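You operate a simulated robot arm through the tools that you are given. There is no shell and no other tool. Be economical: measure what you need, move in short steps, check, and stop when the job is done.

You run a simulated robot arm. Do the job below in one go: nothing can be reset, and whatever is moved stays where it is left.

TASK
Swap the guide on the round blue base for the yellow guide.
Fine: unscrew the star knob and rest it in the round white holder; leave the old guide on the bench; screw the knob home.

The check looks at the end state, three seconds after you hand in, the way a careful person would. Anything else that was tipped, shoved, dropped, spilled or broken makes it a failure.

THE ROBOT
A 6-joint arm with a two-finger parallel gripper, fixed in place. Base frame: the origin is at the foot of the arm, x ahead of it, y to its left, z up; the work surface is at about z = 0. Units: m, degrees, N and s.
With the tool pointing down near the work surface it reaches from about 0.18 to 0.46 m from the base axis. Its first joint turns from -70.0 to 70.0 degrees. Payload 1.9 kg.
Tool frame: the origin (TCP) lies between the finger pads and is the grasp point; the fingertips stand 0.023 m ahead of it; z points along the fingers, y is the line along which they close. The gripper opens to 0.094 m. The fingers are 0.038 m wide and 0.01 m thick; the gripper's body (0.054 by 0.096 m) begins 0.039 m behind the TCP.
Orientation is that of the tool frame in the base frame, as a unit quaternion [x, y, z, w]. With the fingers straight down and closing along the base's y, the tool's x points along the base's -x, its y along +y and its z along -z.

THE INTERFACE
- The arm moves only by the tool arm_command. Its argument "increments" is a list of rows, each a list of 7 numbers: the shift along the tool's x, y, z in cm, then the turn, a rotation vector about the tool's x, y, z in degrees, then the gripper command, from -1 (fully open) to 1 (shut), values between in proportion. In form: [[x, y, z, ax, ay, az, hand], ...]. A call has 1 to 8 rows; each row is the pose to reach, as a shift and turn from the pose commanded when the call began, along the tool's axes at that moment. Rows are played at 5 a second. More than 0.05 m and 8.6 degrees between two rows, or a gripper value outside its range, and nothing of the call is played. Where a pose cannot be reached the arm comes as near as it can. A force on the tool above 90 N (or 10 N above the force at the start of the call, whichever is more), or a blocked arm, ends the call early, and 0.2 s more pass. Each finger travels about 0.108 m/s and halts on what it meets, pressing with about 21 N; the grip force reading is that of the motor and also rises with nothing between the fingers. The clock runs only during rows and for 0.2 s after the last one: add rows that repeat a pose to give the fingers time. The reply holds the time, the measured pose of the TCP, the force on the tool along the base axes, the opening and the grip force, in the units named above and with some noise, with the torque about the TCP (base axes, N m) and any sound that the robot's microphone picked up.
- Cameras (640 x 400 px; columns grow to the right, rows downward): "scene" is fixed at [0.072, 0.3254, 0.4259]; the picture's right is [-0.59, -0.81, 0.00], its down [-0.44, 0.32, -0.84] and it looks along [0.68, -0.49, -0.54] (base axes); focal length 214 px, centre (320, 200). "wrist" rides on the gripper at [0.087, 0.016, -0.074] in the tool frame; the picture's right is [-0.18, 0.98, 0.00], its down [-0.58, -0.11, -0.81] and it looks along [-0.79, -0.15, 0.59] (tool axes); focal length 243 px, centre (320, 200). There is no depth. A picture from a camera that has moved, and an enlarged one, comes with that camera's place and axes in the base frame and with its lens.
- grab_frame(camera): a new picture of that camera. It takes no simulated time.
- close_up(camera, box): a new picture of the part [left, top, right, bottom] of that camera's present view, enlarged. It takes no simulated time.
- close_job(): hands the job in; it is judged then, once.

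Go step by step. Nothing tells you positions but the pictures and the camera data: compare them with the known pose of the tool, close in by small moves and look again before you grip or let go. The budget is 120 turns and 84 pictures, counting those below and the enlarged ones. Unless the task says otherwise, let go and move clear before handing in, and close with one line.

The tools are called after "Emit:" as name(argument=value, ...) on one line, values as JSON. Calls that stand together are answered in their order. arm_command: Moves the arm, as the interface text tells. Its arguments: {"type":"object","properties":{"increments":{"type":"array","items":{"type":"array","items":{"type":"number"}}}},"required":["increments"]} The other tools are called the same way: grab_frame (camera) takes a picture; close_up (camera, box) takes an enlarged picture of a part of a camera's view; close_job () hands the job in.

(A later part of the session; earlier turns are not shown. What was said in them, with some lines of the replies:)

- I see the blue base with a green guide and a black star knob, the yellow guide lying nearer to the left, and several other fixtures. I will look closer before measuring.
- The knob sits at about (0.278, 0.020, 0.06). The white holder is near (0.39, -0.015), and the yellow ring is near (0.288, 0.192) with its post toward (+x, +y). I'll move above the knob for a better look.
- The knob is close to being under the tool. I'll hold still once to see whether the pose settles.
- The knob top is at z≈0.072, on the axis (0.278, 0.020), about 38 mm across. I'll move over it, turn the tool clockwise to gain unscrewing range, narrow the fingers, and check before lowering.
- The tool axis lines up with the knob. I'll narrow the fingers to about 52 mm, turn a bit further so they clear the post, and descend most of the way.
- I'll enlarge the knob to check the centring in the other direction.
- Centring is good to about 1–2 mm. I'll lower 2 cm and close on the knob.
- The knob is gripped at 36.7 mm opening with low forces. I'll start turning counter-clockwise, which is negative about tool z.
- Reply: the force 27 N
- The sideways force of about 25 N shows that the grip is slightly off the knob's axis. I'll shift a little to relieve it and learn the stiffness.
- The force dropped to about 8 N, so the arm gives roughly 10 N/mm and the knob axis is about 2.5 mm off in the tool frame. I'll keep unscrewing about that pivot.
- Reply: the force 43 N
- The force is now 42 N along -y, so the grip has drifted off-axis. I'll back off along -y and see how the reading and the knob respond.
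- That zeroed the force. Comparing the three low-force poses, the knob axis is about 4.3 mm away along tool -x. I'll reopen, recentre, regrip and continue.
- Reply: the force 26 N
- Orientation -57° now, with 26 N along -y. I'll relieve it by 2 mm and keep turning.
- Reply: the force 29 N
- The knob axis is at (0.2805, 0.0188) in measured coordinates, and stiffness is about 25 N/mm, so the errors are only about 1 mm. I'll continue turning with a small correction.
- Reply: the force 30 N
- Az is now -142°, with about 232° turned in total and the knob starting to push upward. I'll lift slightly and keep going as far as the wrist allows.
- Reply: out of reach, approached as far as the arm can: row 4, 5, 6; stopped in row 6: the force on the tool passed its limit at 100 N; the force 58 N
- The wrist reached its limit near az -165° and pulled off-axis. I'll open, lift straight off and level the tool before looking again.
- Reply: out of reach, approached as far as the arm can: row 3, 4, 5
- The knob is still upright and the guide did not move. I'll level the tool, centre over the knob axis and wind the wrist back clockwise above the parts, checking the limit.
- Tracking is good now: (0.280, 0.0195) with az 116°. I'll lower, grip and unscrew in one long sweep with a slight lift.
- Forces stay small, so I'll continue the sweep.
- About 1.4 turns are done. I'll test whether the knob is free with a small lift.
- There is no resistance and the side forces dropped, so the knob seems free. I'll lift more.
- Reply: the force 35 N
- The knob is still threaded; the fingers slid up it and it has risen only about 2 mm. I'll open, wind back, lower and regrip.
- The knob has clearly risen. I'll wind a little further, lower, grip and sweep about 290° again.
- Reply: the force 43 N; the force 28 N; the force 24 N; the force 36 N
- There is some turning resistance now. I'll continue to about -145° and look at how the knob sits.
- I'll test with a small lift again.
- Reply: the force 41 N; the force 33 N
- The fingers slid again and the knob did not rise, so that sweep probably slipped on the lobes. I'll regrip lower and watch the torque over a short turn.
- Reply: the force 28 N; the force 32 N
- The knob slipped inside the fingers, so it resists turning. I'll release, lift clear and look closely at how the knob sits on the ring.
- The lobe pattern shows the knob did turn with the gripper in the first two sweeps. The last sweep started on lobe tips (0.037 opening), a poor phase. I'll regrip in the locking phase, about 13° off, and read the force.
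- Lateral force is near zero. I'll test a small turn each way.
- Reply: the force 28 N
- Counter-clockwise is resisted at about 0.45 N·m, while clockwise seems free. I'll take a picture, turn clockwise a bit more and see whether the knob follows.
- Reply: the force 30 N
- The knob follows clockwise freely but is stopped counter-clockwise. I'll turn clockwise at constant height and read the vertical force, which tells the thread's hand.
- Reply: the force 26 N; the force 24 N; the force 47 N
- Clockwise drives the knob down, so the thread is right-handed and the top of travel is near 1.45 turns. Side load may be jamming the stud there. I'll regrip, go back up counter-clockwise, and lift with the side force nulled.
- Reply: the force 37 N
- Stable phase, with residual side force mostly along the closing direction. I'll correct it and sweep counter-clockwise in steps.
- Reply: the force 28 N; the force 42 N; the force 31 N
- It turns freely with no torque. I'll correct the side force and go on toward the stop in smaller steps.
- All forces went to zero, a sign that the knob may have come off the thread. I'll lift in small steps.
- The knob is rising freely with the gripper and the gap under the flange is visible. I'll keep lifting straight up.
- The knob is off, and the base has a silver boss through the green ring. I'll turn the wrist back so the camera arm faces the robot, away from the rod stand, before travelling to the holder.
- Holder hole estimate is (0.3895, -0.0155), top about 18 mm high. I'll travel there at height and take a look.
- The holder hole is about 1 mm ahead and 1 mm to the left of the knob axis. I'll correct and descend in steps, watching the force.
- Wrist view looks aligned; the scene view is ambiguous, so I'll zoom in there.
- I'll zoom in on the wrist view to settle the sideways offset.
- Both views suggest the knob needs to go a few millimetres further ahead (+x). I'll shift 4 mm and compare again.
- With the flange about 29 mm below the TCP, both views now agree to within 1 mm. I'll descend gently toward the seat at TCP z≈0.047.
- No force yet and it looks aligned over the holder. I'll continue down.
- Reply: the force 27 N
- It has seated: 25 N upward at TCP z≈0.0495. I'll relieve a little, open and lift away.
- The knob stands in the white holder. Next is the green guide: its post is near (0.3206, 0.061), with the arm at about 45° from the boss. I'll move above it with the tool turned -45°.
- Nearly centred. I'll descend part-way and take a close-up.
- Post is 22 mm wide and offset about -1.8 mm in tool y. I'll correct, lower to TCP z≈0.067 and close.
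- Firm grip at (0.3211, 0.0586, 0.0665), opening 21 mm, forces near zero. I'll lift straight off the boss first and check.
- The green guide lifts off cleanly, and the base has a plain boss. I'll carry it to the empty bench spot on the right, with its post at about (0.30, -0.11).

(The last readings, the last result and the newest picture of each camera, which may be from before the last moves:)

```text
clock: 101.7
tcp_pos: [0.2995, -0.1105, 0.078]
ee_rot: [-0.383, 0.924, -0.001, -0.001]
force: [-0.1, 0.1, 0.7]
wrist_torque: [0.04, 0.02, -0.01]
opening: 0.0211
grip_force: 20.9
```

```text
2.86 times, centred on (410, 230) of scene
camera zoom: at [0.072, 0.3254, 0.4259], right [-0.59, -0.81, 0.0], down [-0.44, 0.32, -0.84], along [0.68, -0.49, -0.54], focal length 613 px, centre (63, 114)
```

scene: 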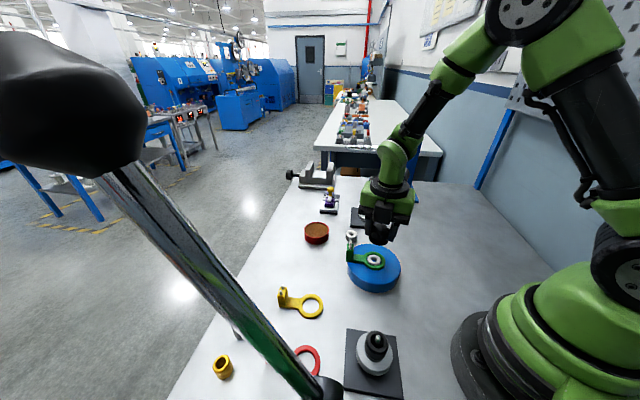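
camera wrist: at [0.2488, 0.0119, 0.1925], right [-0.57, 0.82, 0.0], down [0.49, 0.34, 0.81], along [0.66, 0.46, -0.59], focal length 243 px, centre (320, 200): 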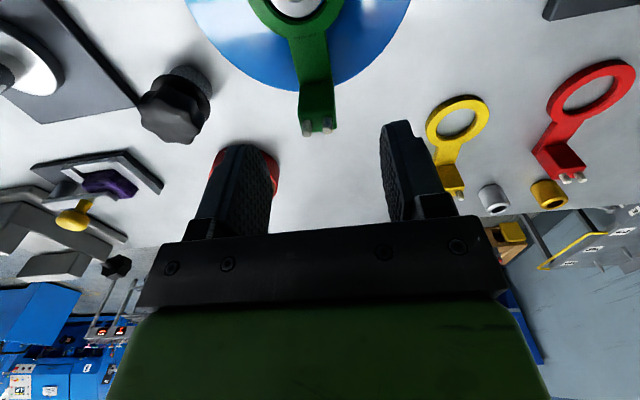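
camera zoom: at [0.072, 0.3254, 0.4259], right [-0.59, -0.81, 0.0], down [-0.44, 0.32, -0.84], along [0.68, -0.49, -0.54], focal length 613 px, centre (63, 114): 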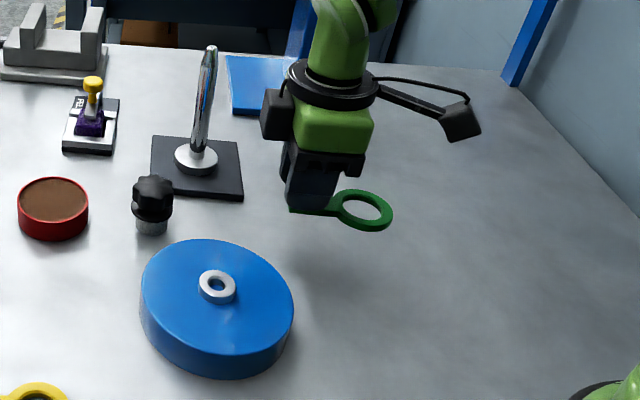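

Clear space below. I'll lower toward the bench and then feel for contact.

Emit:
arm_command(increments=[[0, 0, 1.5, 0, 0, 0, 1], [0, 0, 3, 0, 0, 0, 1], [0, 0, 4, 0, 0, 0, 1]])

Emit:
arm_command(increments=[[0, 0, 0.2, 0, 0, 0, 1], [0, 0, 0.4, 0, 0, 0, 1], [0, 0, 0.4, 0, 0, 0, 1]])

Emit:
arm_command(increments=[[0, 0, 0.15, 0, 0, 0, 1], [0, 0, 0.3, 0, 0, 0, 1], [0, 0, 0.3, 0, 0, 0, 1]])

```text
clock: 102.5
tcp_pos: [0.2988, -0.1107, 0.0375]
ee_rot: [-0.384, 0.923, -0.001, 0.0]
force: [0.0, 0.1, -0.5]
wrist_torque: [0.0, -0.01, 0.0]
opening: 0.0212
grip_force: 20.9
```

```text
clock: 103.3
tcp_pos: [0.2982, -0.1105, 0.0341]
ee_rot: [-0.384, 0.923, -0.002, 0.001]
force: [-2.9, -1.2, 19.1]
wrist_torque: [0.05, 0.06, 0.0]
opening: 0.0211
grip_force: 20.8
```

```text
clock: 104.1
tcp_pos: [0.3002, -0.1101, 0.0303]
ee_rot: [-0.384, 0.923, -0.002, 0.001]
force: [5.2, 4.4, 18.3]
wrist_torque: [0.13, -0.08, -0.02]
opening: 0.0213
grip_force: 21.5
```

The guide is on the bench. I'll release and lift.

Emit:
arm_command(increments=[[0, 0, -0.1, 0, 0, 0, 1], [0, 0, -0.1, 0, 0, 0, -0.3], [0, 0, -0.1, 0, 0, 0, -0.3], [0, 0, -2, 0, 0, 0, -0.3], [0, 0, -5, 0, 0, 0, -0.3], [0, 0, -9, 0, 0, 0, -0.3], [0, 0, -11, 0, 0, 0, -0.3]])

Emit:
grab_frame(camera="scene")

```text
clock: 105.7
tcp_pos: [0.2993, -0.1111, 0.1405]
ee_rot: [-0.383, 0.924, 0.0, -0.001]
force: [-0.1, -0.4, -0.4]
wrist_torque: [0.04, 0.05, -0.01]
opening: 0.061
grip_force: 0.0
```

```text
18 pictures are left
```

scene: 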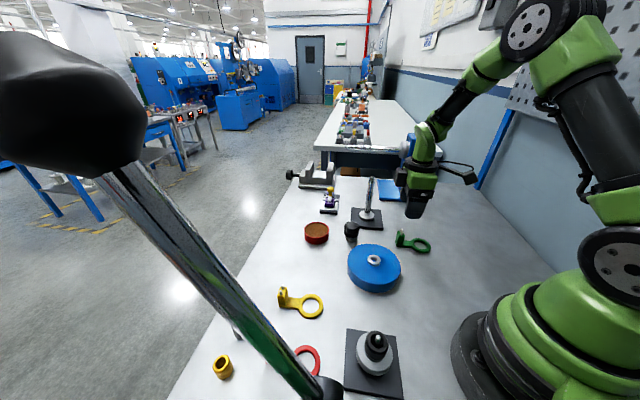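

The green guide lies upright on the bench. Now I'll move toward the yellow guide's post, estimated at (0.330, 0.2315), stopping a little short to look.

Emit:
arm_command(increments=[[-3.3, 2.8, 0, 0, 0, 0, -0.3], [-6.7, 5.6, 0, 0, 0, 0, -0.3], [-10, 8.4, 0, 0, 0, 0, -0.3], [-13.3, 11.2, 0, 0, 0, 0, -0.3], [-16.7, 14, 0, 0, 0, 0, -0.3], [-20, 16.8, 0, 0, 0, 0, -0.3], [-23, 19.2, 0, 0, 0, 0, -0.3], [-24.6, 20.6, 0, 0, 0, 0, -0.3]])

Emit:
grab_frame(camera="wrist")

Emit:
grab_frame(camera="scene")

```text
clock: 107.5
tcp_pos: [0.3263, 0.2122, 0.1367]
ee_rot: [-0.383, 0.924, -0.001, 0.0]
force: [0.5, -0.5, -0.6]
wrist_torque: [0.0, 0.0, 0.01]
opening: 0.061
grip_force: 0.0
```

```text
17 pictures are left
camera wrist: at [0.2548, 0.1621, 0.212], right [-0.57, 0.82, 0.0], down [0.49, 0.34, 0.81], along [0.66, 0.46, -0.59], focal length 243 px, centre (320, 200)
```

wrist: 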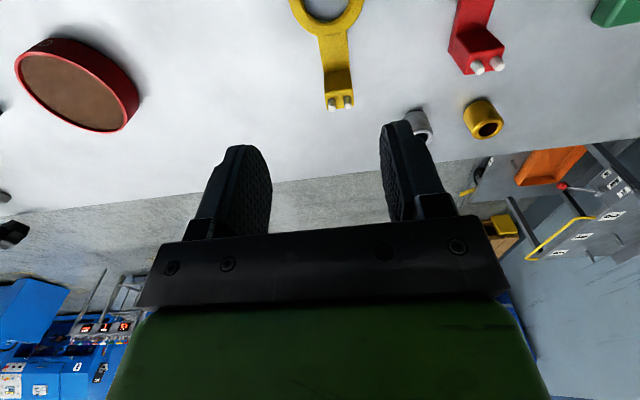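

```text
16 pictures are left
```

scene: 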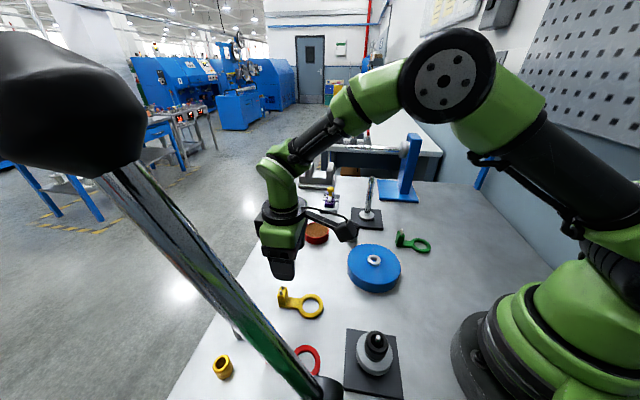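

The yellow post is at about (0.330, 0.231) with the same 45° direction. I'll move over it, descend part-way, then fine-check.

Emit:
arm_command(increments=[[-0.7, 0.6, 0, 0, 0, 0, -0.3], [-1.47, 1.17, 1.5, 0, 0, 0, -0.3], [-1.47, 1.17, 3, 0, 0, 0, -0.3], [-1.47, 1.17, 5, 0, 0, 0, -0.3], [-1.47, 1.17, 6, 0, 0, 0, -0.3], [-1.47, 1.17, 6, 0, 0, 0, -0.3]])

Emit:
close_up(camera="wrist", box=[220, 40, 420, 200])

```text
clock: 108.9
tcp_pos: [0.3289, 0.2289, 0.0779]
ee_rot: [-0.383, 0.924, 0.0, 0.0]
force: [0.1, 0.9, -0.4]
wrist_torque: [0.01, -0.01, 0.0]
opening: 0.0612
grip_force: 0.0
```

```text
2.50 times, centred on (320, 120) of wrist
camera zoom: at [0.2575, 0.1795, 0.1529], right [-0.57, 0.82, 0.0], down [0.49, 0.34, 0.81], along [0.66, 0.46, -0.59], focal length 606 px, centre (320, 400)
```

zoom: 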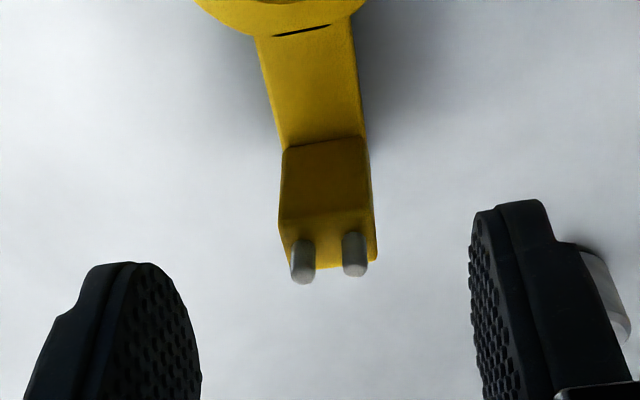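

Post offset is about -3 mm in tool x and +1.8 mm in tool y. I'll correct, lower and grip at the same relative height as the green one.

Emit:
arm_command(increments=[[-0.31, 0.18, 1, 0, 0, 0, -0.3], [-0.31, 0.18, 2.5, 0, 0, 0, -0.3], [-0.31, 0.18, 3.6, 0, 0, 0, -0.3], [-0.31, 0.18, 4.3, 0, 0, 0, -0.3], [-0.31, 0.18, 4.3, 0, 0, 0, -0.3], [-0.31, 0.18, 4.3, 0, 0, 0, 1], [-0.31, 0.18, 4.3, 0, 0, 0, 1], [-0.31, 0.18, 4.3, 0, 0, 0, 1]])

```text
clock: 110.7
tcp_pos: [0.3314, 0.233, 0.0379]
ee_rot: [-0.384, 0.923, -0.001, 0.001]
force: [0.2, 1.5, 0.6]
wrist_torque: [0.02, 0.02, 0.02]
opening: 0.0213
grip_force: 21.2
```

Gripped at 21.3 mm. I'll lift and carry it to above the old guide's position.

Emit:
arm_command(increments=[[0, 0, -1, 0, 0, 0, 1], [0, 0, -4, 0, 0, 0, 1], [0, 0, -8, 0, 0, 0, 1], [3.3, -2.9, -9.5, 0, 0, 0, 1], [6.5, -5.8, -9.5, 0, 0, 0, 1], [9.8, -8.7, -9.5, 0, 0, 0, 1], [13.06, -11.6, -9.5, 0, 0, 0, 1], [13.06, -11.6, -8, 0, 0, 0, 1]])

Emit:
arm_command(increments=[[0, 0, 1, 0, 0, 0, 1], [0, 0, 1.5, 0, 0, 0, 1], [0, 0, 1.5, 0, 0, 0, 1]])

Emit:
close_up(camera="scene", box=[325, 210, 405, 290])

Emit:
close_up(camera="wrist", box=[220, 0, 420, 160])

```text
clock: 112.5
tcp_pos: [0.3198, 0.0579, 0.1171]
ee_rot: [-0.383, 0.924, 0.0, 0.0]
force: [0.4, -0.1, 0.0]
wrist_torque: [0.02, -0.02, -0.05]
opening: 0.0215
grip_force: 21.0
```

```text
clock: 113.3
tcp_pos: [0.3213, 0.0571, 0.1027]
ee_rot: [-0.384, 0.923, -0.001, 0.001]
force: [-0.7, 0.8, 0.1]
wrist_torque: [-0.01, -0.02, -0.01]
opening: 0.0212
grip_force: 20.8
```

```text
5.00 times, centred on (365, 250) of scene
camera zoom: at [0.072, 0.3254, 0.4259], right [-0.59, -0.81, 0.0], down [-0.44, 0.32, -0.84], along [0.68, -0.49, -0.54], focal length 1072 px, centre (95, -50)
```

zoom: 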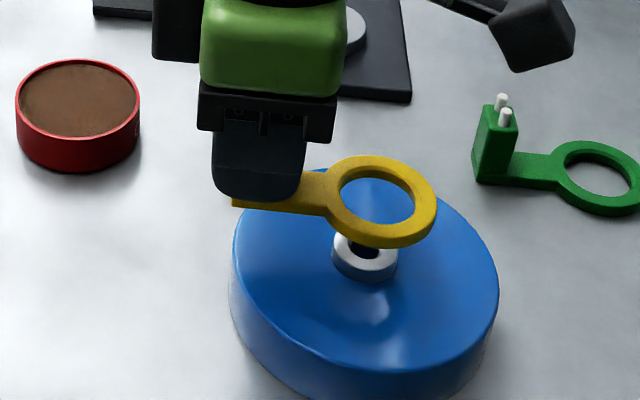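

```text
2.50 times, centred on (320, 80) of wrist
camera zoom: at [0.249, 0.0082, 0.1763], right [-0.57, 0.82, 0.0], down [0.49, 0.34, 0.81], along [0.66, 0.46, -0.59], focal length 606 px, centre (320, 500)
```

zoom: 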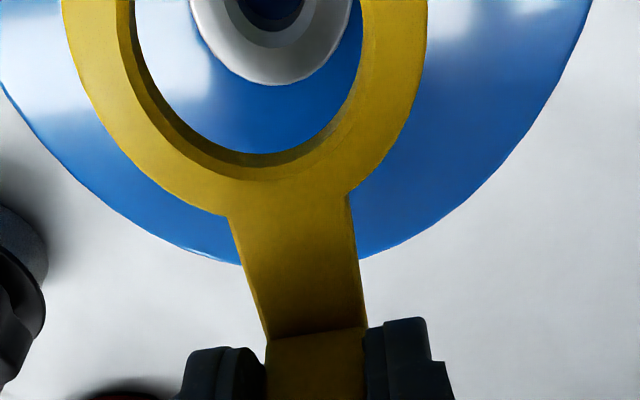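

The ring is nearly over the boss, about 1 mm off. I'll nudge it, lower to just above the boss and check again.

Emit:
arm_command(increments=[[-0.1, 0.08, 0.7, 0, 0, 0, 1], [-0.1, 0.08, 1.4, 0, 0, 0, 1], [-0.1, 0.08, 2.1, 0, 0, 0, 1], [-0.1, 0.08, 2.1, 0, 0, 0, 1]])

Emit:
close_up(camera="scene", box=[350, 235, 400, 285])

Emit:
close_up(camera="wrist", box=[220, 0, 420, 160])

```text
clock: 114.3
tcp_pos: [0.3198, 0.0585, 0.0809]
ee_rot: [-0.384, 0.923, 0.0, 0.001]
force: [0.1, 0.3, 0.0]
wrist_torque: [0.02, -0.02, 0.02]
opening: 0.0212
grip_force: 21.2
```

```text
8.00 times, centred on (375, 260) of scene
camera zoom: at [0.072, 0.3254, 0.4259], right [-0.59, -0.81, 0.0], down [-0.44, 0.32, -0.84], along [0.68, -0.49, -0.54], focal length 1716 px, centre (-120, -280)
```

zoom: 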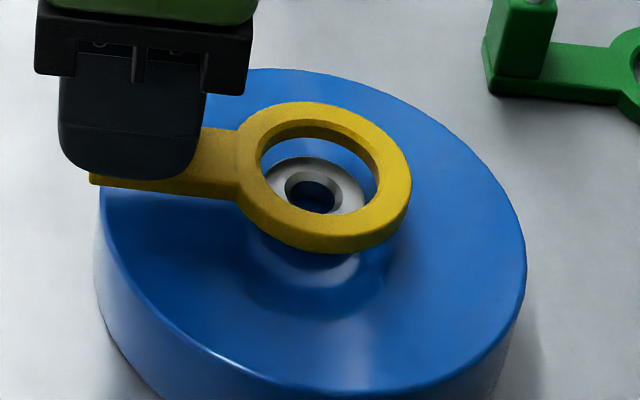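

```text
2.50 times, centred on (320, 80) of wrist
camera zoom: at [0.2487, 0.0099, 0.1555], right [-0.57, 0.82, 0.0], down [0.49, 0.34, 0.81], along [0.67, 0.46, -0.59], focal length 606 px, centre (320, 500)
```

zoom: 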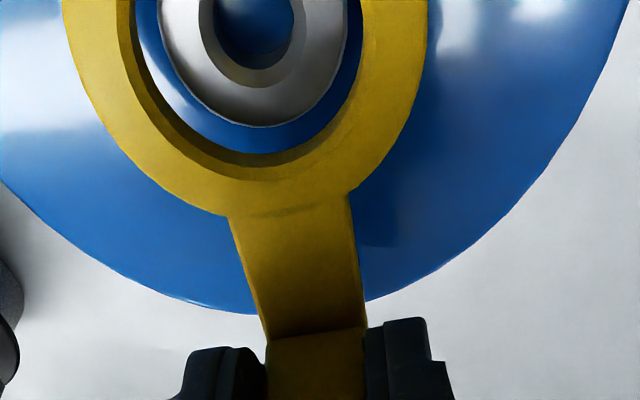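

Both views agree that the ring needs about 1.3 mm along tool -x. I'll apply that and lower onto the boss gently.

Emit:
arm_command(increments=[[-0.13, 0, 0, 0, 0, 0, 1], [-0.13, 0, 0.3, 0, 0, 0, 1], [-0.13, 0, 0.6, 0, 0, 0, 1]])

Emit:
arm_command(increments=[[0, 0, 0.2, 0, 0, 0, 1], [0, 0, 0.4, 0, 0, 0, 1], [0, 0, 0.4, 0, 0, 0, 1]])

Emit:
close_up(camera="scene", box=[350, 235, 400, 285])

```text
clock: 115.1
tcp_pos: [0.3201, 0.0596, 0.0737]
ee_rot: [-0.383, 0.924, -0.001, -0.001]
force: [0.8, -0.3, -1.2]
wrist_torque: [0.03, 0.04, 0.01]
opening: 0.0211
grip_force: 20.8
```

```text
clock: 115.9
tcp_pos: [0.3204, 0.0596, 0.07]
ee_rot: [-0.383, 0.924, 0.0, 0.001]
force: [-0.7, -1.1, 0.2]
wrist_torque: [0.0, -0.02, 0.02]
opening: 0.0208
grip_force: 20.9
```

```text
8.00 times, centred on (375, 260) of scene
camera zoom: at [0.072, 0.3254, 0.4259], right [-0.59, -0.81, 0.0], down [-0.44, 0.32, -0.84], along [0.68, -0.49, -0.54], focal length 1716 px, centre (-120, -280)
```

zoom: 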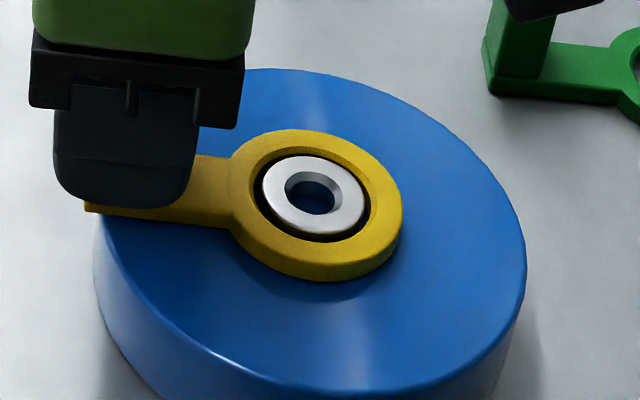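

The ring is going around the boss without contact. I'll lower the last few millimetres.

Emit:
arm_command(increments=[[0, 0, 0.15, 0, 0, 0, 1], [0, 0, 0.3, 0, 0, 0, 1], [0, 0, 0.3, 0, 0, 0, 1]])

Emit:
arm_command(increments=[[0, 0, 0.1, 0, 0, 0, 1], [0, 0, 0.2, 0, 0, 0, 1], [0, 0, 0.2, 0, 0, 0, 1]])

```text
clock: 116.7
tcp_pos: [0.3211, 0.0613, 0.0687]
ee_rot: [-0.382, 0.924, -0.002, 0.0]
force: [-5.9, 2.7, 15.5]
wrist_torque: [-0.16, 0.27, -0.09]
opening: 0.0213
grip_force: 20.8
```

```text
clock: 117.5
tcp_pos: [0.3208, 0.06, 0.0665]
ee_rot: [-0.383, 0.924, -0.001, 0.001]
force: [0.1, 4.5, 13.0]
wrist_torque: [0.17, -0.06, 0.01]
opening: 0.021
grip_force: 20.3
```

Contact, and the ring is seated on the base. I'll release, lift away and look.

Emit:
arm_command(increments=[[0, 0, -0.05, 0, 0, 0, -0.3], [0, 0, -0.05, 0, 0, 0, -0.3], [0, 0, -2, 0, 0, 0, -0.3], [0, 0, -5, 0, 0, 0, -0.3], [0, 0, -8, 0, 0, 0, -0.3]])

Emit:
close_up(camera="scene", box=[330, 215, 410, 295])

```text
clock: 118.7
tcp_pos: [0.3212, 0.0607, 0.1456]
ee_rot: [-0.383, 0.924, 0.0, -0.001]
force: [-0.2, 0.3, 0.1]
wrist_torque: [0.02, 0.04, 0.0]
opening: 0.0613
grip_force: 0.1
```

```text
5.00 times, centred on (370, 255) of scene
camera zoom: at [0.072, 0.3254, 0.4259], right [-0.59, -0.81, 0.0], down [-0.44, 0.32, -0.84], along [0.68, -0.49, -0.54], focal length 1072 px, centre (70, -75)
```

zoom: 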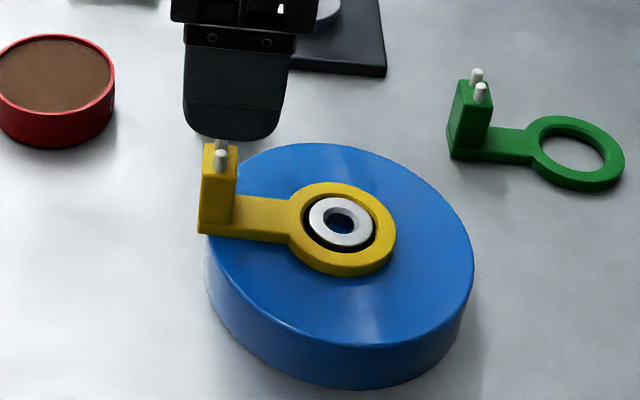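

The yellow guide sits flush and in the old orientation. Now I'll return to the knob in the holder, at the same pose and angle I released it.

Emit:
arm_command(increments=[[0.03, -2.1, 0, 0, 0, 7.5, -0.1], [0.05, -4.2, 0, 0, 0, 15, -0.1], [0.08, -6.4, 0, 0, 0, 22.5, -0.1], [0.1, -8.6, 0, 0, 0, 30, -0.1], [0.13, -10.72, -0.3, 0, 0, 37.5, -0.1], [0.13, -10.72, -0.3, 0, 0, 45, -0.1], [0.13, -10.72, -0.3, 0, 0, 45, -0.1]])

Emit:
arm_command(increments=[[0, 0, 0, 0, 0, 0, -0.1], [0, 0, 0, 0, 0, 0, -0.1]])

Emit:
close_up(camera="wrist", box=[220, 0, 420, 160])

```text
clock: 120.3
tcp_pos: [0.3956, -0.0164, 0.1487]
ee_rot: [0.0, 1.0, -0.001, 0.0]
force: [0.8, 0.3, 0.3]
wrist_torque: [0.01, 0.02, 0.01]
opening: 0.0517
grip_force: 0.0
```

```text
clock: 120.9
tcp_pos: [0.3952, -0.017, 0.1488]
ee_rot: [-0.001, 1.0, -0.002, 0.0]
force: [1.3, 0.6, 0.4]
wrist_torque: [0.01, 0.01, -0.03]
opening: 0.0517
grip_force: 0.0
```

```text
2.50 times, centred on (320, 80) of wrist
camera zoom: at [0.3094, -0.0009, 0.2227], right [0.18, 0.98, 0.0], down [0.58, -0.11, 0.81], along [0.79, -0.15, -0.59], focal length 606 px, centre (320, 500)
```

zoom: 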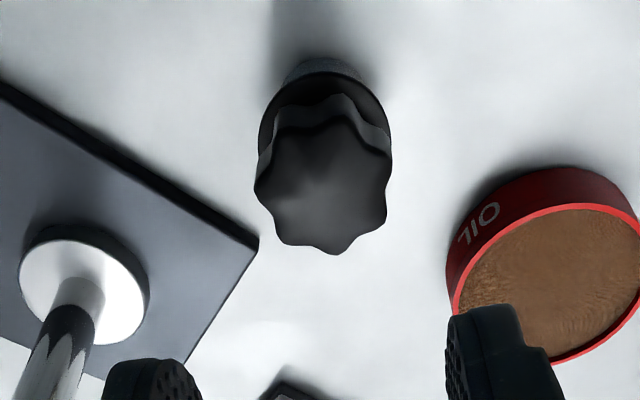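

Centred on the knob. I'll descend to the same grip height and close.

Emit:
arm_command(increments=[[0, 0.05, 3, 0, 0, 0, -0.1], [0, 0.05, 6, 0, 0, 0, -0.1], [0, 0.05, 8, 0, 0, 0, -0.1], [0, 0.05, 9.85, 0, 0, 0, -0.1], [0, 0.05, 9.85, 0, 0, 0, -0.1], [0, 0.05, 9.85, 0, 0, 0, 1], [0, 0.05, 9.85, 0, 0, 0, 1], [0, 0.05, 9.85, 0, 0, 0, 1]])

```text
clock: 122.7
tcp_pos: [0.3975, -0.016, 0.0504]
ee_rot: [-0.001, 1.0, -0.001, 0.0]
force: [0.0, 1.1, 0.1]
wrist_torque: [0.03, -0.01, -0.02]
opening: 0.0362
grip_force: 21.0
```

Gripped with the same phase (0.0362). I'll lift out of the holder and carry it above the boss.

Emit:
arm_command(increments=[[0, 0, -0.6, 0, 0, 0, 1], [0, 0, -1.5, 0, 0, 0, 1], [0, 0, -3, 0, 0, 0, 1], [0, 0, -6, 0, 0, 0, 1], [0, 0, -10, 0, 0, 0, 1], [3.8, 1.2, -10, 0, 0, 0, 1], [7.6, 2.4, -10, 0, 0, 0, 1], [11.53, 3.57, -10, 0, 0, 0, 1]])

Emit:
arm_command(increments=[[0, 0, 0, 0, 0, -8.5, 1], [0, 0, 0, 0, 0, -17, 1], [0, 0, 0, 0, 0, -25.5, 1], [0, 0, 0, 0, 0, -34, 1], [0, 0, 0, 0, 0, -42.5, 1], [0, 0, 0, 0, 0, -51, 1], [0, 0, 0, 0, 0, -59.5, 1], [0, 0, 0, 0, 0, -68, 1]])

Emit:
arm_command(increments=[[0, 0, 0, 0, 0, -8.5, 1], [0, 0, 0, 0, 0, -17, 1], [0, 0, 0, 0, 0, -25.5, 1], [0, 0, 0, 0, 0, -34, 1], [0, 0, 0, 0, 0, -42.5, 1], [0, 0, 0, 0, 0, -51, 1], [0, 0, 0, 0, 0, -59.5, 1], [0, 0, 0, 0, 0, -68, 1]])

Emit:
arm_command(increments=[[0, 0, 1.5, 0, 0, -6, 1], [0, 0, 3, 0, 0, -9, 1], [0, 0, 4.5, 0, 0, -9, 1], [0, 0, 4.5, 0, 0, -9, 1]])

Emit:
close_up(camera="scene", box=[350, 230, 400, 280])

Emit:
close_up(camera="wrist", box=[240, 30, 400, 130])

```text
clock: 124.5
tcp_pos: [0.2797, 0.0176, 0.1508]
ee_rot: [0.0, 1.0, -0.001, 0.0]
force: [0.3, -0.2, -0.1]
wrist_torque: [0.01, -0.01, -0.02]
opening: 0.0361
grip_force: 20.9
```

```text
clock: 126.3
tcp_pos: [0.2818, 0.0189, 0.1497]
ee_rot: [-0.561, 0.828, 0.0, 0.0]
force: [0.6, -0.3, -0.4]
wrist_torque: [-0.02, 0.0, -0.03]
opening: 0.0362
grip_force: 21.0
```

```text
clock: 128.1
tcp_pos: [0.2802, 0.0199, 0.1491]
ee_rot: [0.928, -0.372, 0.001, 0.001]
force: [0.2, -0.7, -0.7]
wrist_torque: [0.02, -0.01, 0.01]
opening: 0.0361
grip_force: 20.7
```

```text
clock: 129.1
tcp_pos: [0.2812, 0.0193, 0.1049]
ee_rot: [0.954, -0.3, 0.0, 0.0]
force: [-0.7, 0.2, 0.1]
wrist_torque: [0.0, -0.01, -0.01]
opening: 0.0361
grip_force: 20.4
```

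```text
8.00 times, centred on (375, 255) of scene
camera zoom: at [0.072, 0.3254, 0.4259], right [-0.59, -0.81, 0.0], down [-0.44, 0.32, -0.84], along [0.68, -0.49, -0.54], focal length 1716 px, centre (-120, -240)
```

zoom: 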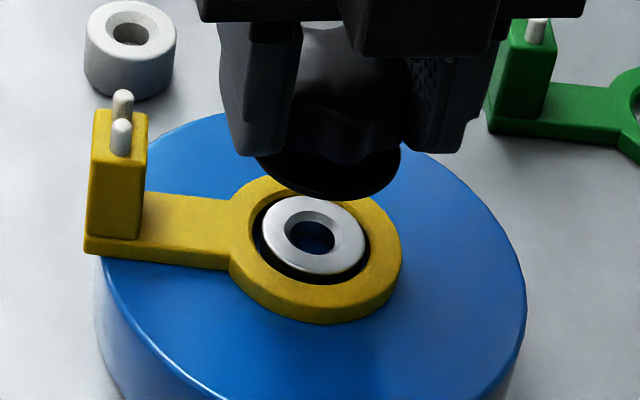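

```text
4.00 times, centred on (320, 80) of wrist
camera zoom: at [0.3435, -0.0421, 0.1793], right [-0.71, -0.7, 0.0], down [-0.41, 0.42, 0.81], along [-0.56, 0.57, -0.59], focal length 970 px, centre (320, 680)
```

zoom: 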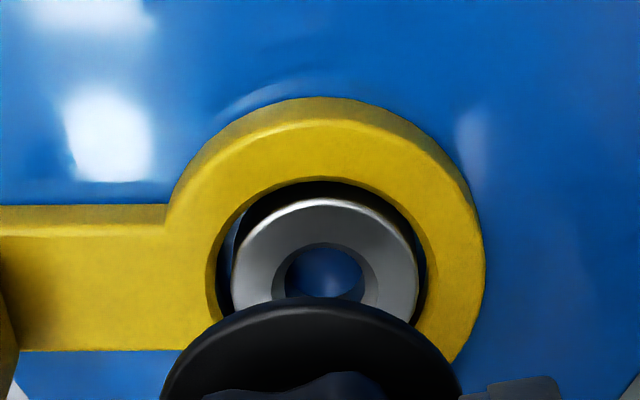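

The knob is within about 1 mm of the boss axis. I'll nudge +0.8 mm in tool y and lower step by step.

Emit:
arm_command(increments=[[0, 0.08, 0.5, 0, 0, 0, 1], [0, 0.08, 1, 0, 0, 0, 1], [0, 0.08, 1.5, 0, 0, 0, 1], [0, 0.08, 2.0, 0, 0, 0, 1]])

Emit:
arm_command(increments=[[0, 0, 0.2, 0, 0, 0, 1], [0, 0, 0.4, 0, 0, 0, 1], [0, 0, 0.6, 0, 0, 0, 1]])

Emit:
arm_command(increments=[[0, 0, 0.15, 0, 0, 0, 1], [0, 0, 0.3, 0, 0, 0, 1], [0, 0, 0.4, 0, 0, 0, 1]])

```text
clock: 130.1
tcp_pos: [0.2809, 0.0192, 0.085]
ee_rot: [0.954, -0.3, -0.001, 0.0]
force: [-0.4, -0.3, -0.3]
wrist_torque: [-0.01, 0.0, -0.02]
opening: 0.036
grip_force: 20.7
```

```text
clock: 130.9
tcp_pos: [0.2803, 0.0214, 0.078]
ee_rot: [0.954, -0.301, 0.001, 0.0]
force: [-0.8, -0.5, -0.2]
wrist_torque: [0.02, 0.02, 0.01]
opening: 0.0362
grip_force: 20.9
```

```text
clock: 131.7
tcp_pos: [0.2789, 0.0194, 0.0748]
ee_rot: [0.954, -0.301, -0.001, 0.001]
force: [-9.1, -12.3, 0.3]
wrist_torque: [-0.01, -0.1, 0.02]
opening: 0.0363
grip_force: 20.9
```

The stud has entered, with small side forces and no vertical load. I'll press 1.5 mm more and begin turning clockwise with a slight feed.

Emit:
arm_command(increments=[[0, 0, 0.1, 0, 0, 0, 1], [0, 0, 0.15, 0, 0, 0, 1]])

Emit:
arm_command(increments=[[0, 0, 0.0, 0, 0, 8.5, 1], [0, 0, 0.01, 0, 0, 17, 1], [0, 0, 0.01, 0, 0, 25.5, 1], [0, 0, 0.02, 0, 0, 34, 1], [0, 0, 0.02, 0, 0, 42.5, 1], [0, 0, 0.03, 0, 0, 51, 1], [0, 0, 0.03, 0, 0, 59.5, 1], [0, 0, 0.03, 0, 0, 68, 1]])

```text
clock: 132.3
tcp_pos: [0.2791, 0.0179, 0.0731]
ee_rot: [0.954, -0.3, -0.001, 0.002]
force: [-18.0, -3.8, 6.6]
wrist_torque: [0.15, 0.14, 0.0]
opening: 0.0361
grip_force: 20.8
```

```text
clock: 134.1
tcp_pos: [0.2797, 0.0198, 0.0746]
ee_rot: [-0.622, 0.783, 0.0, -0.001]
force: [-20.7, 19.4, 2.2]
wrist_torque: [0.16, 0.26, 0.02]
opening: 0.0366
grip_force: 21.0
```

The vertical load fell as it turned, which looks like the thread drawing in. I'll continue clockwise.

Emit:
arm_command(increments=[[0, 0, 0.0, 0, 0, 8.5, 1], [0, 0, 0.01, 0, 0, 17, 1], [0, 0, 0.01, 0, 0, 25.5, 1], [0, 0, 0.02, 0, 0, 34, 1], [0, 0, 0.02, 0, 0, 42.5, 1], [0, 0, 0.03, 0, 0, 51, 1], [0, 0, 0.03, 0, 0, 59.5, 1], [0, 0, 0.03, 0, 0, 68, 1]])

Emit:
arm_command(increments=[[0, 0, 0.0, 0, 0, 8.5, 1], [0, 0, 0.01, 0, 0, 17, 1], [0, 0, 0.01, 0, 0, 25.5, 1], [0, 0, 0.02, 0, 0, 34, 1], [0, 0, 0.02, 0, 0, 42.5, 1], [0, 0, 0.03, 0, 0, 51, 1], [0, 0, 0.03, 0, 0, 59.5, 1], [0, 0, 0.03, 0, 0, 68, 1]])

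Emit:
arm_command(increments=[[0, 0, 0.0, 0, 0, 8.5, 1], [0, 0, 0.01, 0, 0, 17, 1], [0, 0, 0.01, 0, 0, 25.5, 1], [0, 0, 0.02, 0, 0, 34, 1], [0, 0, 0.02, 0, 0, 42.5, 1], [0, 0, 0.03, 0, 0, 51, 1], [0, 0, 0.03, 0, 0, 59.5, 1], [0, 0, 0.03, 0, 0, 68, 1]])

```text
clock: 135.9
tcp_pos: [0.2792, 0.0197, 0.0732]
ee_rot: [-0.078, 0.997, -0.001, 0.0]
force: [-15.6, -2.2, 0.0]
wrist_torque: [0.26, 0.02, 0.01]
opening: 0.0362
grip_force: 20.9
```

```text
clock: 137.7
tcp_pos: [0.2815, 0.0183, 0.0735]
ee_rot: [0.493, 0.87, 0.001, 0.002]
force: [23.0, -7.6, -12.4]
wrist_torque: [-0.37, -0.02, 0.0]
opening: 0.0361
grip_force: 21.1
```

```text
clock: 139.5
tcp_pos: [0.2806, 0.0197, 0.0731]
ee_rot: [0.895, 0.445, 0.002, 0.001]
force: [22.9, -21.4, 3.3]
wrist_torque: [-0.17, -0.07, 0.02]
opening: 0.0366
grip_force: 20.7
```

272° in with negligible torque so far. I'll open, wind back 257° (five lobes, so the phase stays good) and regrip.

Emit:
arm_command(increments=[[0, 0, 0, 0, 0, 0, -0.1], [0, 0, 0, 0, 0, 0, -0.1], [0, 0, 0, 0, 0, -8.5, -0.1], [0, 0, 0, 0, 0, -17, -0.1], [0, 0, 0, 0, 0, -25.5, -0.1], [0, 0, 0, 0, 0, -34, -0.1], [0, 0, 0, 0, 0, -42.5, -0.1], [0, 0, 0, 0, 0, -51, -0.1]])

Emit:
arm_command(increments=[[0, 0, 0, 0, 0, -8.5, -0.1], [0, 0, 0, 0, 0, -17, -0.1], [0, 0, 0, 0, 0, -25.5, -0.1], [0, 0, 0, 0, 0, -34, -0.1], [0, 0, 0, 0, 0, -42.5, -0.1], [0, 0, 0, 0, 0, -51, -0.1], [0, 0, 0, 0, 0, -59.5, -0.1], [0, 0, 0, 0, 0, -68, -0.1]])

Emit:
arm_command(increments=[[0, 0, 0, 0, 0, -8.5, -0.1], [0, 0, 0, 0, 0, -17, -0.1], [0, 0, 0, 0, 0, -25.5, -0.1], [0, 0, 0, 0, 0, -34, -0.1], [0, 0, 0, 0, 0, -42.5, -0.1], [0, 0, 0, 0, 0, -51, -0.1], [0, 0, 0, 0, 0, -59.5, -0.1], [0, 0, 0, 0, 0, -68, -0.1]])

Emit:
arm_command(increments=[[0, 0, 0, 0, 0, -8.5, -0.1], [0, 0, 0, 0, 0, -17, -0.1], [0, 0, 0, 0, 0, -25.5, -0.1], [0, 0, 0, 0, 0, -34, -0.1], [0, 0, 0, 0, 0, -42.5, -0.1], [0, 0, 0, 0, 0, -51, -0.1], [0, 0, 0, 0, 0, -59.5, -0.1], [0, 0, 0, 0, 0, -68, -0.1]])

Emit:
arm_command(increments=[[0, 0, 0, 0, 0, -2, -0.1], [0, 0, 0, 0, 0, -2, -0.1], [0, 0, 0, 0, 0, -2, 1], [0, 0, 0, 0, 0, -2, 1], [0, 0, 0, 0, 0, -2, 1]])

```text
clock: 141.3
tcp_pos: [0.2792, 0.0187, 0.0722]
ee_rot: [0.614, 0.789, 0.0, 0.001]
force: [0.4, 0.3, 0.2]
wrist_torque: [0.0, -0.01, 0.01]
opening: 0.0516
grip_force: 0.0
```

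```text
clock: 143.1
tcp_pos: [0.28, 0.0186, 0.0732]
ee_rot: [0.067, 0.998, 0.0, 0.0]
force: [0.0, 0.0, 0.2]
wrist_torque: [-0.03, -0.01, -0.01]
opening: 0.0516
grip_force: 0.1
```

```text
clock: 144.9
tcp_pos: [0.2795, 0.0192, 0.0725]
ee_rot: [-0.503, 0.864, 0.0, -0.001]
force: [-0.4, 0.0, 0.6]
wrist_torque: [0.0, 0.0, 0.03]
opening: 0.0517
grip_force: 0.1
```

```text
clock: 146.7
tcp_pos: [0.2811, 0.0182, 0.0718]
ee_rot: [0.9, -0.437, 0.001, 0.0]
force: [0.3, -1.7, -0.2]
wrist_torque: [-0.01, 0.0, -0.01]
opening: 0.0516
grip_force: 0.0
```

```text
clock: 147.9
tcp_pos: [0.2803, 0.0176, 0.0727]
ee_rot: [0.907, -0.421, 0.001, 0.0]
force: [1.7, 1.7, -0.6]
wrist_torque: [0.09, -0.05, -0.01]
opening: 0.0364
grip_force: 21.0
```

Good regrip, in phase. I'll sweep clockwise, watching for tightening torque.

Emit:
arm_command(increments=[[0, 0, 0.0, 0, 0, 8.5, 1], [0, 0, 0.01, 0, 0, 17, 1], [0, 0, 0.01, 0, 0, 25.5, 1], [0, 0, 0.02, 0, 0, 34, 1], [0, 0, 0.02, 0, 0, 42.5, 1], [0, 0, 0.03, 0, 0, 51, 1], [0, 0, 0.03, 0, 0, 59.5, 1], [0, 0, 0.03, 0, 0, 68, 1]])

Emit:
arm_command(increments=[[0, 0, 0.0, 0, 0, 8.5, 1], [0, 0, 0.01, 0, 0, 17, 1], [0, 0, 0.01, 0, 0, 25.5, 1], [0, 0, 0.02, 0, 0, 34, 1], [0, 0, 0.02, 0, 0, 42.5, 1], [0, 0, 0.03, 0, 0, 51, 1], [0, 0, 0.03, 0, 0, 59.5, 1], [0, 0, 0.03, 0, 0, 68, 1]])

Emit:
arm_command(increments=[[0, 0, 0.0, 0, 0, 8.5, 1], [0, 0, 0.01, 0, 0, 17, 1], [0, 0, 0.01, 0, 0, 25.5, 1], [0, 0, 0.02, 0, 0, 34, 1], [0, 0, 0.02, 0, 0, 42.5, 1], [0, 0, 0.03, 0, 0, 51, 1], [0, 0, 0.03, 0, 0, 59.5, 1], [0, 0, 0.03, 0, 0, 68, 1]])

Emit:
close_up(camera="wrist", box=[220, 60, 420, 220])

```text
clock: 149.7
tcp_pos: [0.2805, 0.0186, 0.0721]
ee_rot: [-0.515, 0.857, -0.001, 0.001]
force: [3.0, -0.2, -1.2]
wrist_torque: [-0.02, 0.27, 0.43]
opening: 0.0369
grip_force: 21.3
```

```text
clock: 151.5
tcp_pos: [0.2817, 0.0186, 0.0716]
ee_rot: [0.052, 0.999, 0.0, 0.002]
force: [5.7, -10.1, 5.7]
wrist_torque: [-0.01, -0.06, 0.49]
opening: 0.0367
grip_force: 20.9
```

```text
clock: 153.3
tcp_pos: [0.281, 0.018, 0.0717]
ee_rot: [0.602, 0.799, 0.0, 0.001]
force: [3.7, 5.4, 3.1]
wrist_torque: [-0.07, 0.07, 0.39]
opening: 0.0362
grip_force: 20.6
```

```text
2.50 times, centred on (320, 140) of wrist
camera zoom: at [0.2738, 0.1081, 0.1453], right [1.0, 0.09, 0.0], down [0.05, -0.59, 0.81], along [0.08, -0.8, -0.59], focal length 606 px, centre (320, 350)
```

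zoom: 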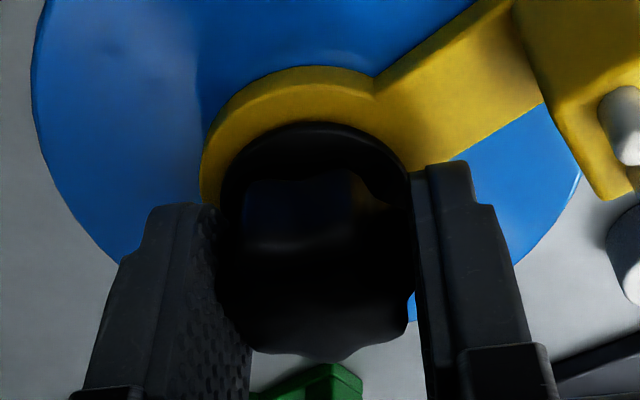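

Turning is now resisted at about 0.45 N·m and the fingers slip, with the flange flush on the yellow ring, so the knob appears home. I'll release, lift clear and inspect.

Emit:
arm_command(increments=[[0, 0, 0, 0, 0, 0, -0.1], [0, 0, 0, 0, 0, 0, -0.1], [0, 0, -1.5, 0, 0, 0, -0.1], [0, 0, -4, 0, 0, 0, -0.1], [0, 0, -7, 0, 0, 0, -0.1], [0, 0, -8, 0, 0, -8, -0.1], [0, 0, -8, 0, 0, -16, -0.1]])

Emit:
close_up(camera="scene", box=[355, 235, 395, 275])

```text
clock: 154.9
tcp_pos: [0.2809, 0.0192, 0.1526]
ee_rot: [0.483, 0.876, 0.0, 0.001]
force: [-0.7, 0.1, -0.1]
wrist_torque: [0.02, 0.0, 0.0]
opening: 0.0518
grip_force: 0.1
```

```text
10.00 times, centred on (375, 255) of scene
camera zoom: at [0.072, 0.3254, 0.4259], right [-0.59, -0.81, 0.0], down [-0.44, 0.32, -0.84], along [0.68, -0.49, -0.54], focal length 2145 px, centre (-230, -350)
```

zoom: 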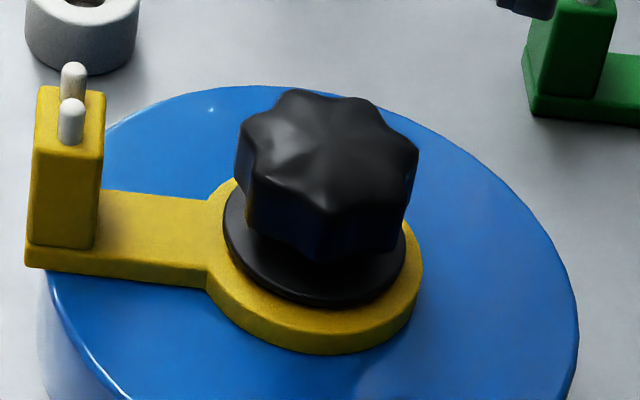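

The flange sits flush on the yellow ring, at the same height as the original home position. I'll raise the arm clear and take one last overall look.

Emit:
arm_command(increments=[[0, 0, -4, 0, 0, -8, -0.1], [0, 0, -8, 0, 0, -16, -0.1], [0, 0, -11, 0, 0, -24, -0.1], [0, 0, -11, 0, 0, -24, -0.1]])

Emit:
grab_frame(camera="scene")

```text
clock: 155.9
tcp_pos: [0.2789, 0.0229, 0.2611]
ee_rot: [0.29, 0.957, 0.0, 0.0]
force: [-0.4, 0.4, -1.1]
wrist_torque: [0.0, 0.03, 0.04]
opening: 0.0517
grip_force: 0.2
```

```text
3 pictures are left
```

scene: 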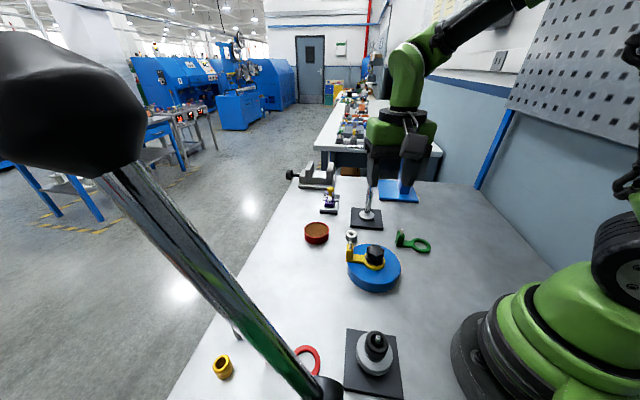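

The yellow guide is clamped on the blue base, the green guide lies on the bench, and nothing else has moved. I'm handing in.

Emit:
close_job()

```text
The job is handed in.
```

I swapped the guides: the yellow one is on the round blue base in the old orientation, with the star knob screwed down flush on it. The green guide is lying on the bench, and the white holder is empty again.
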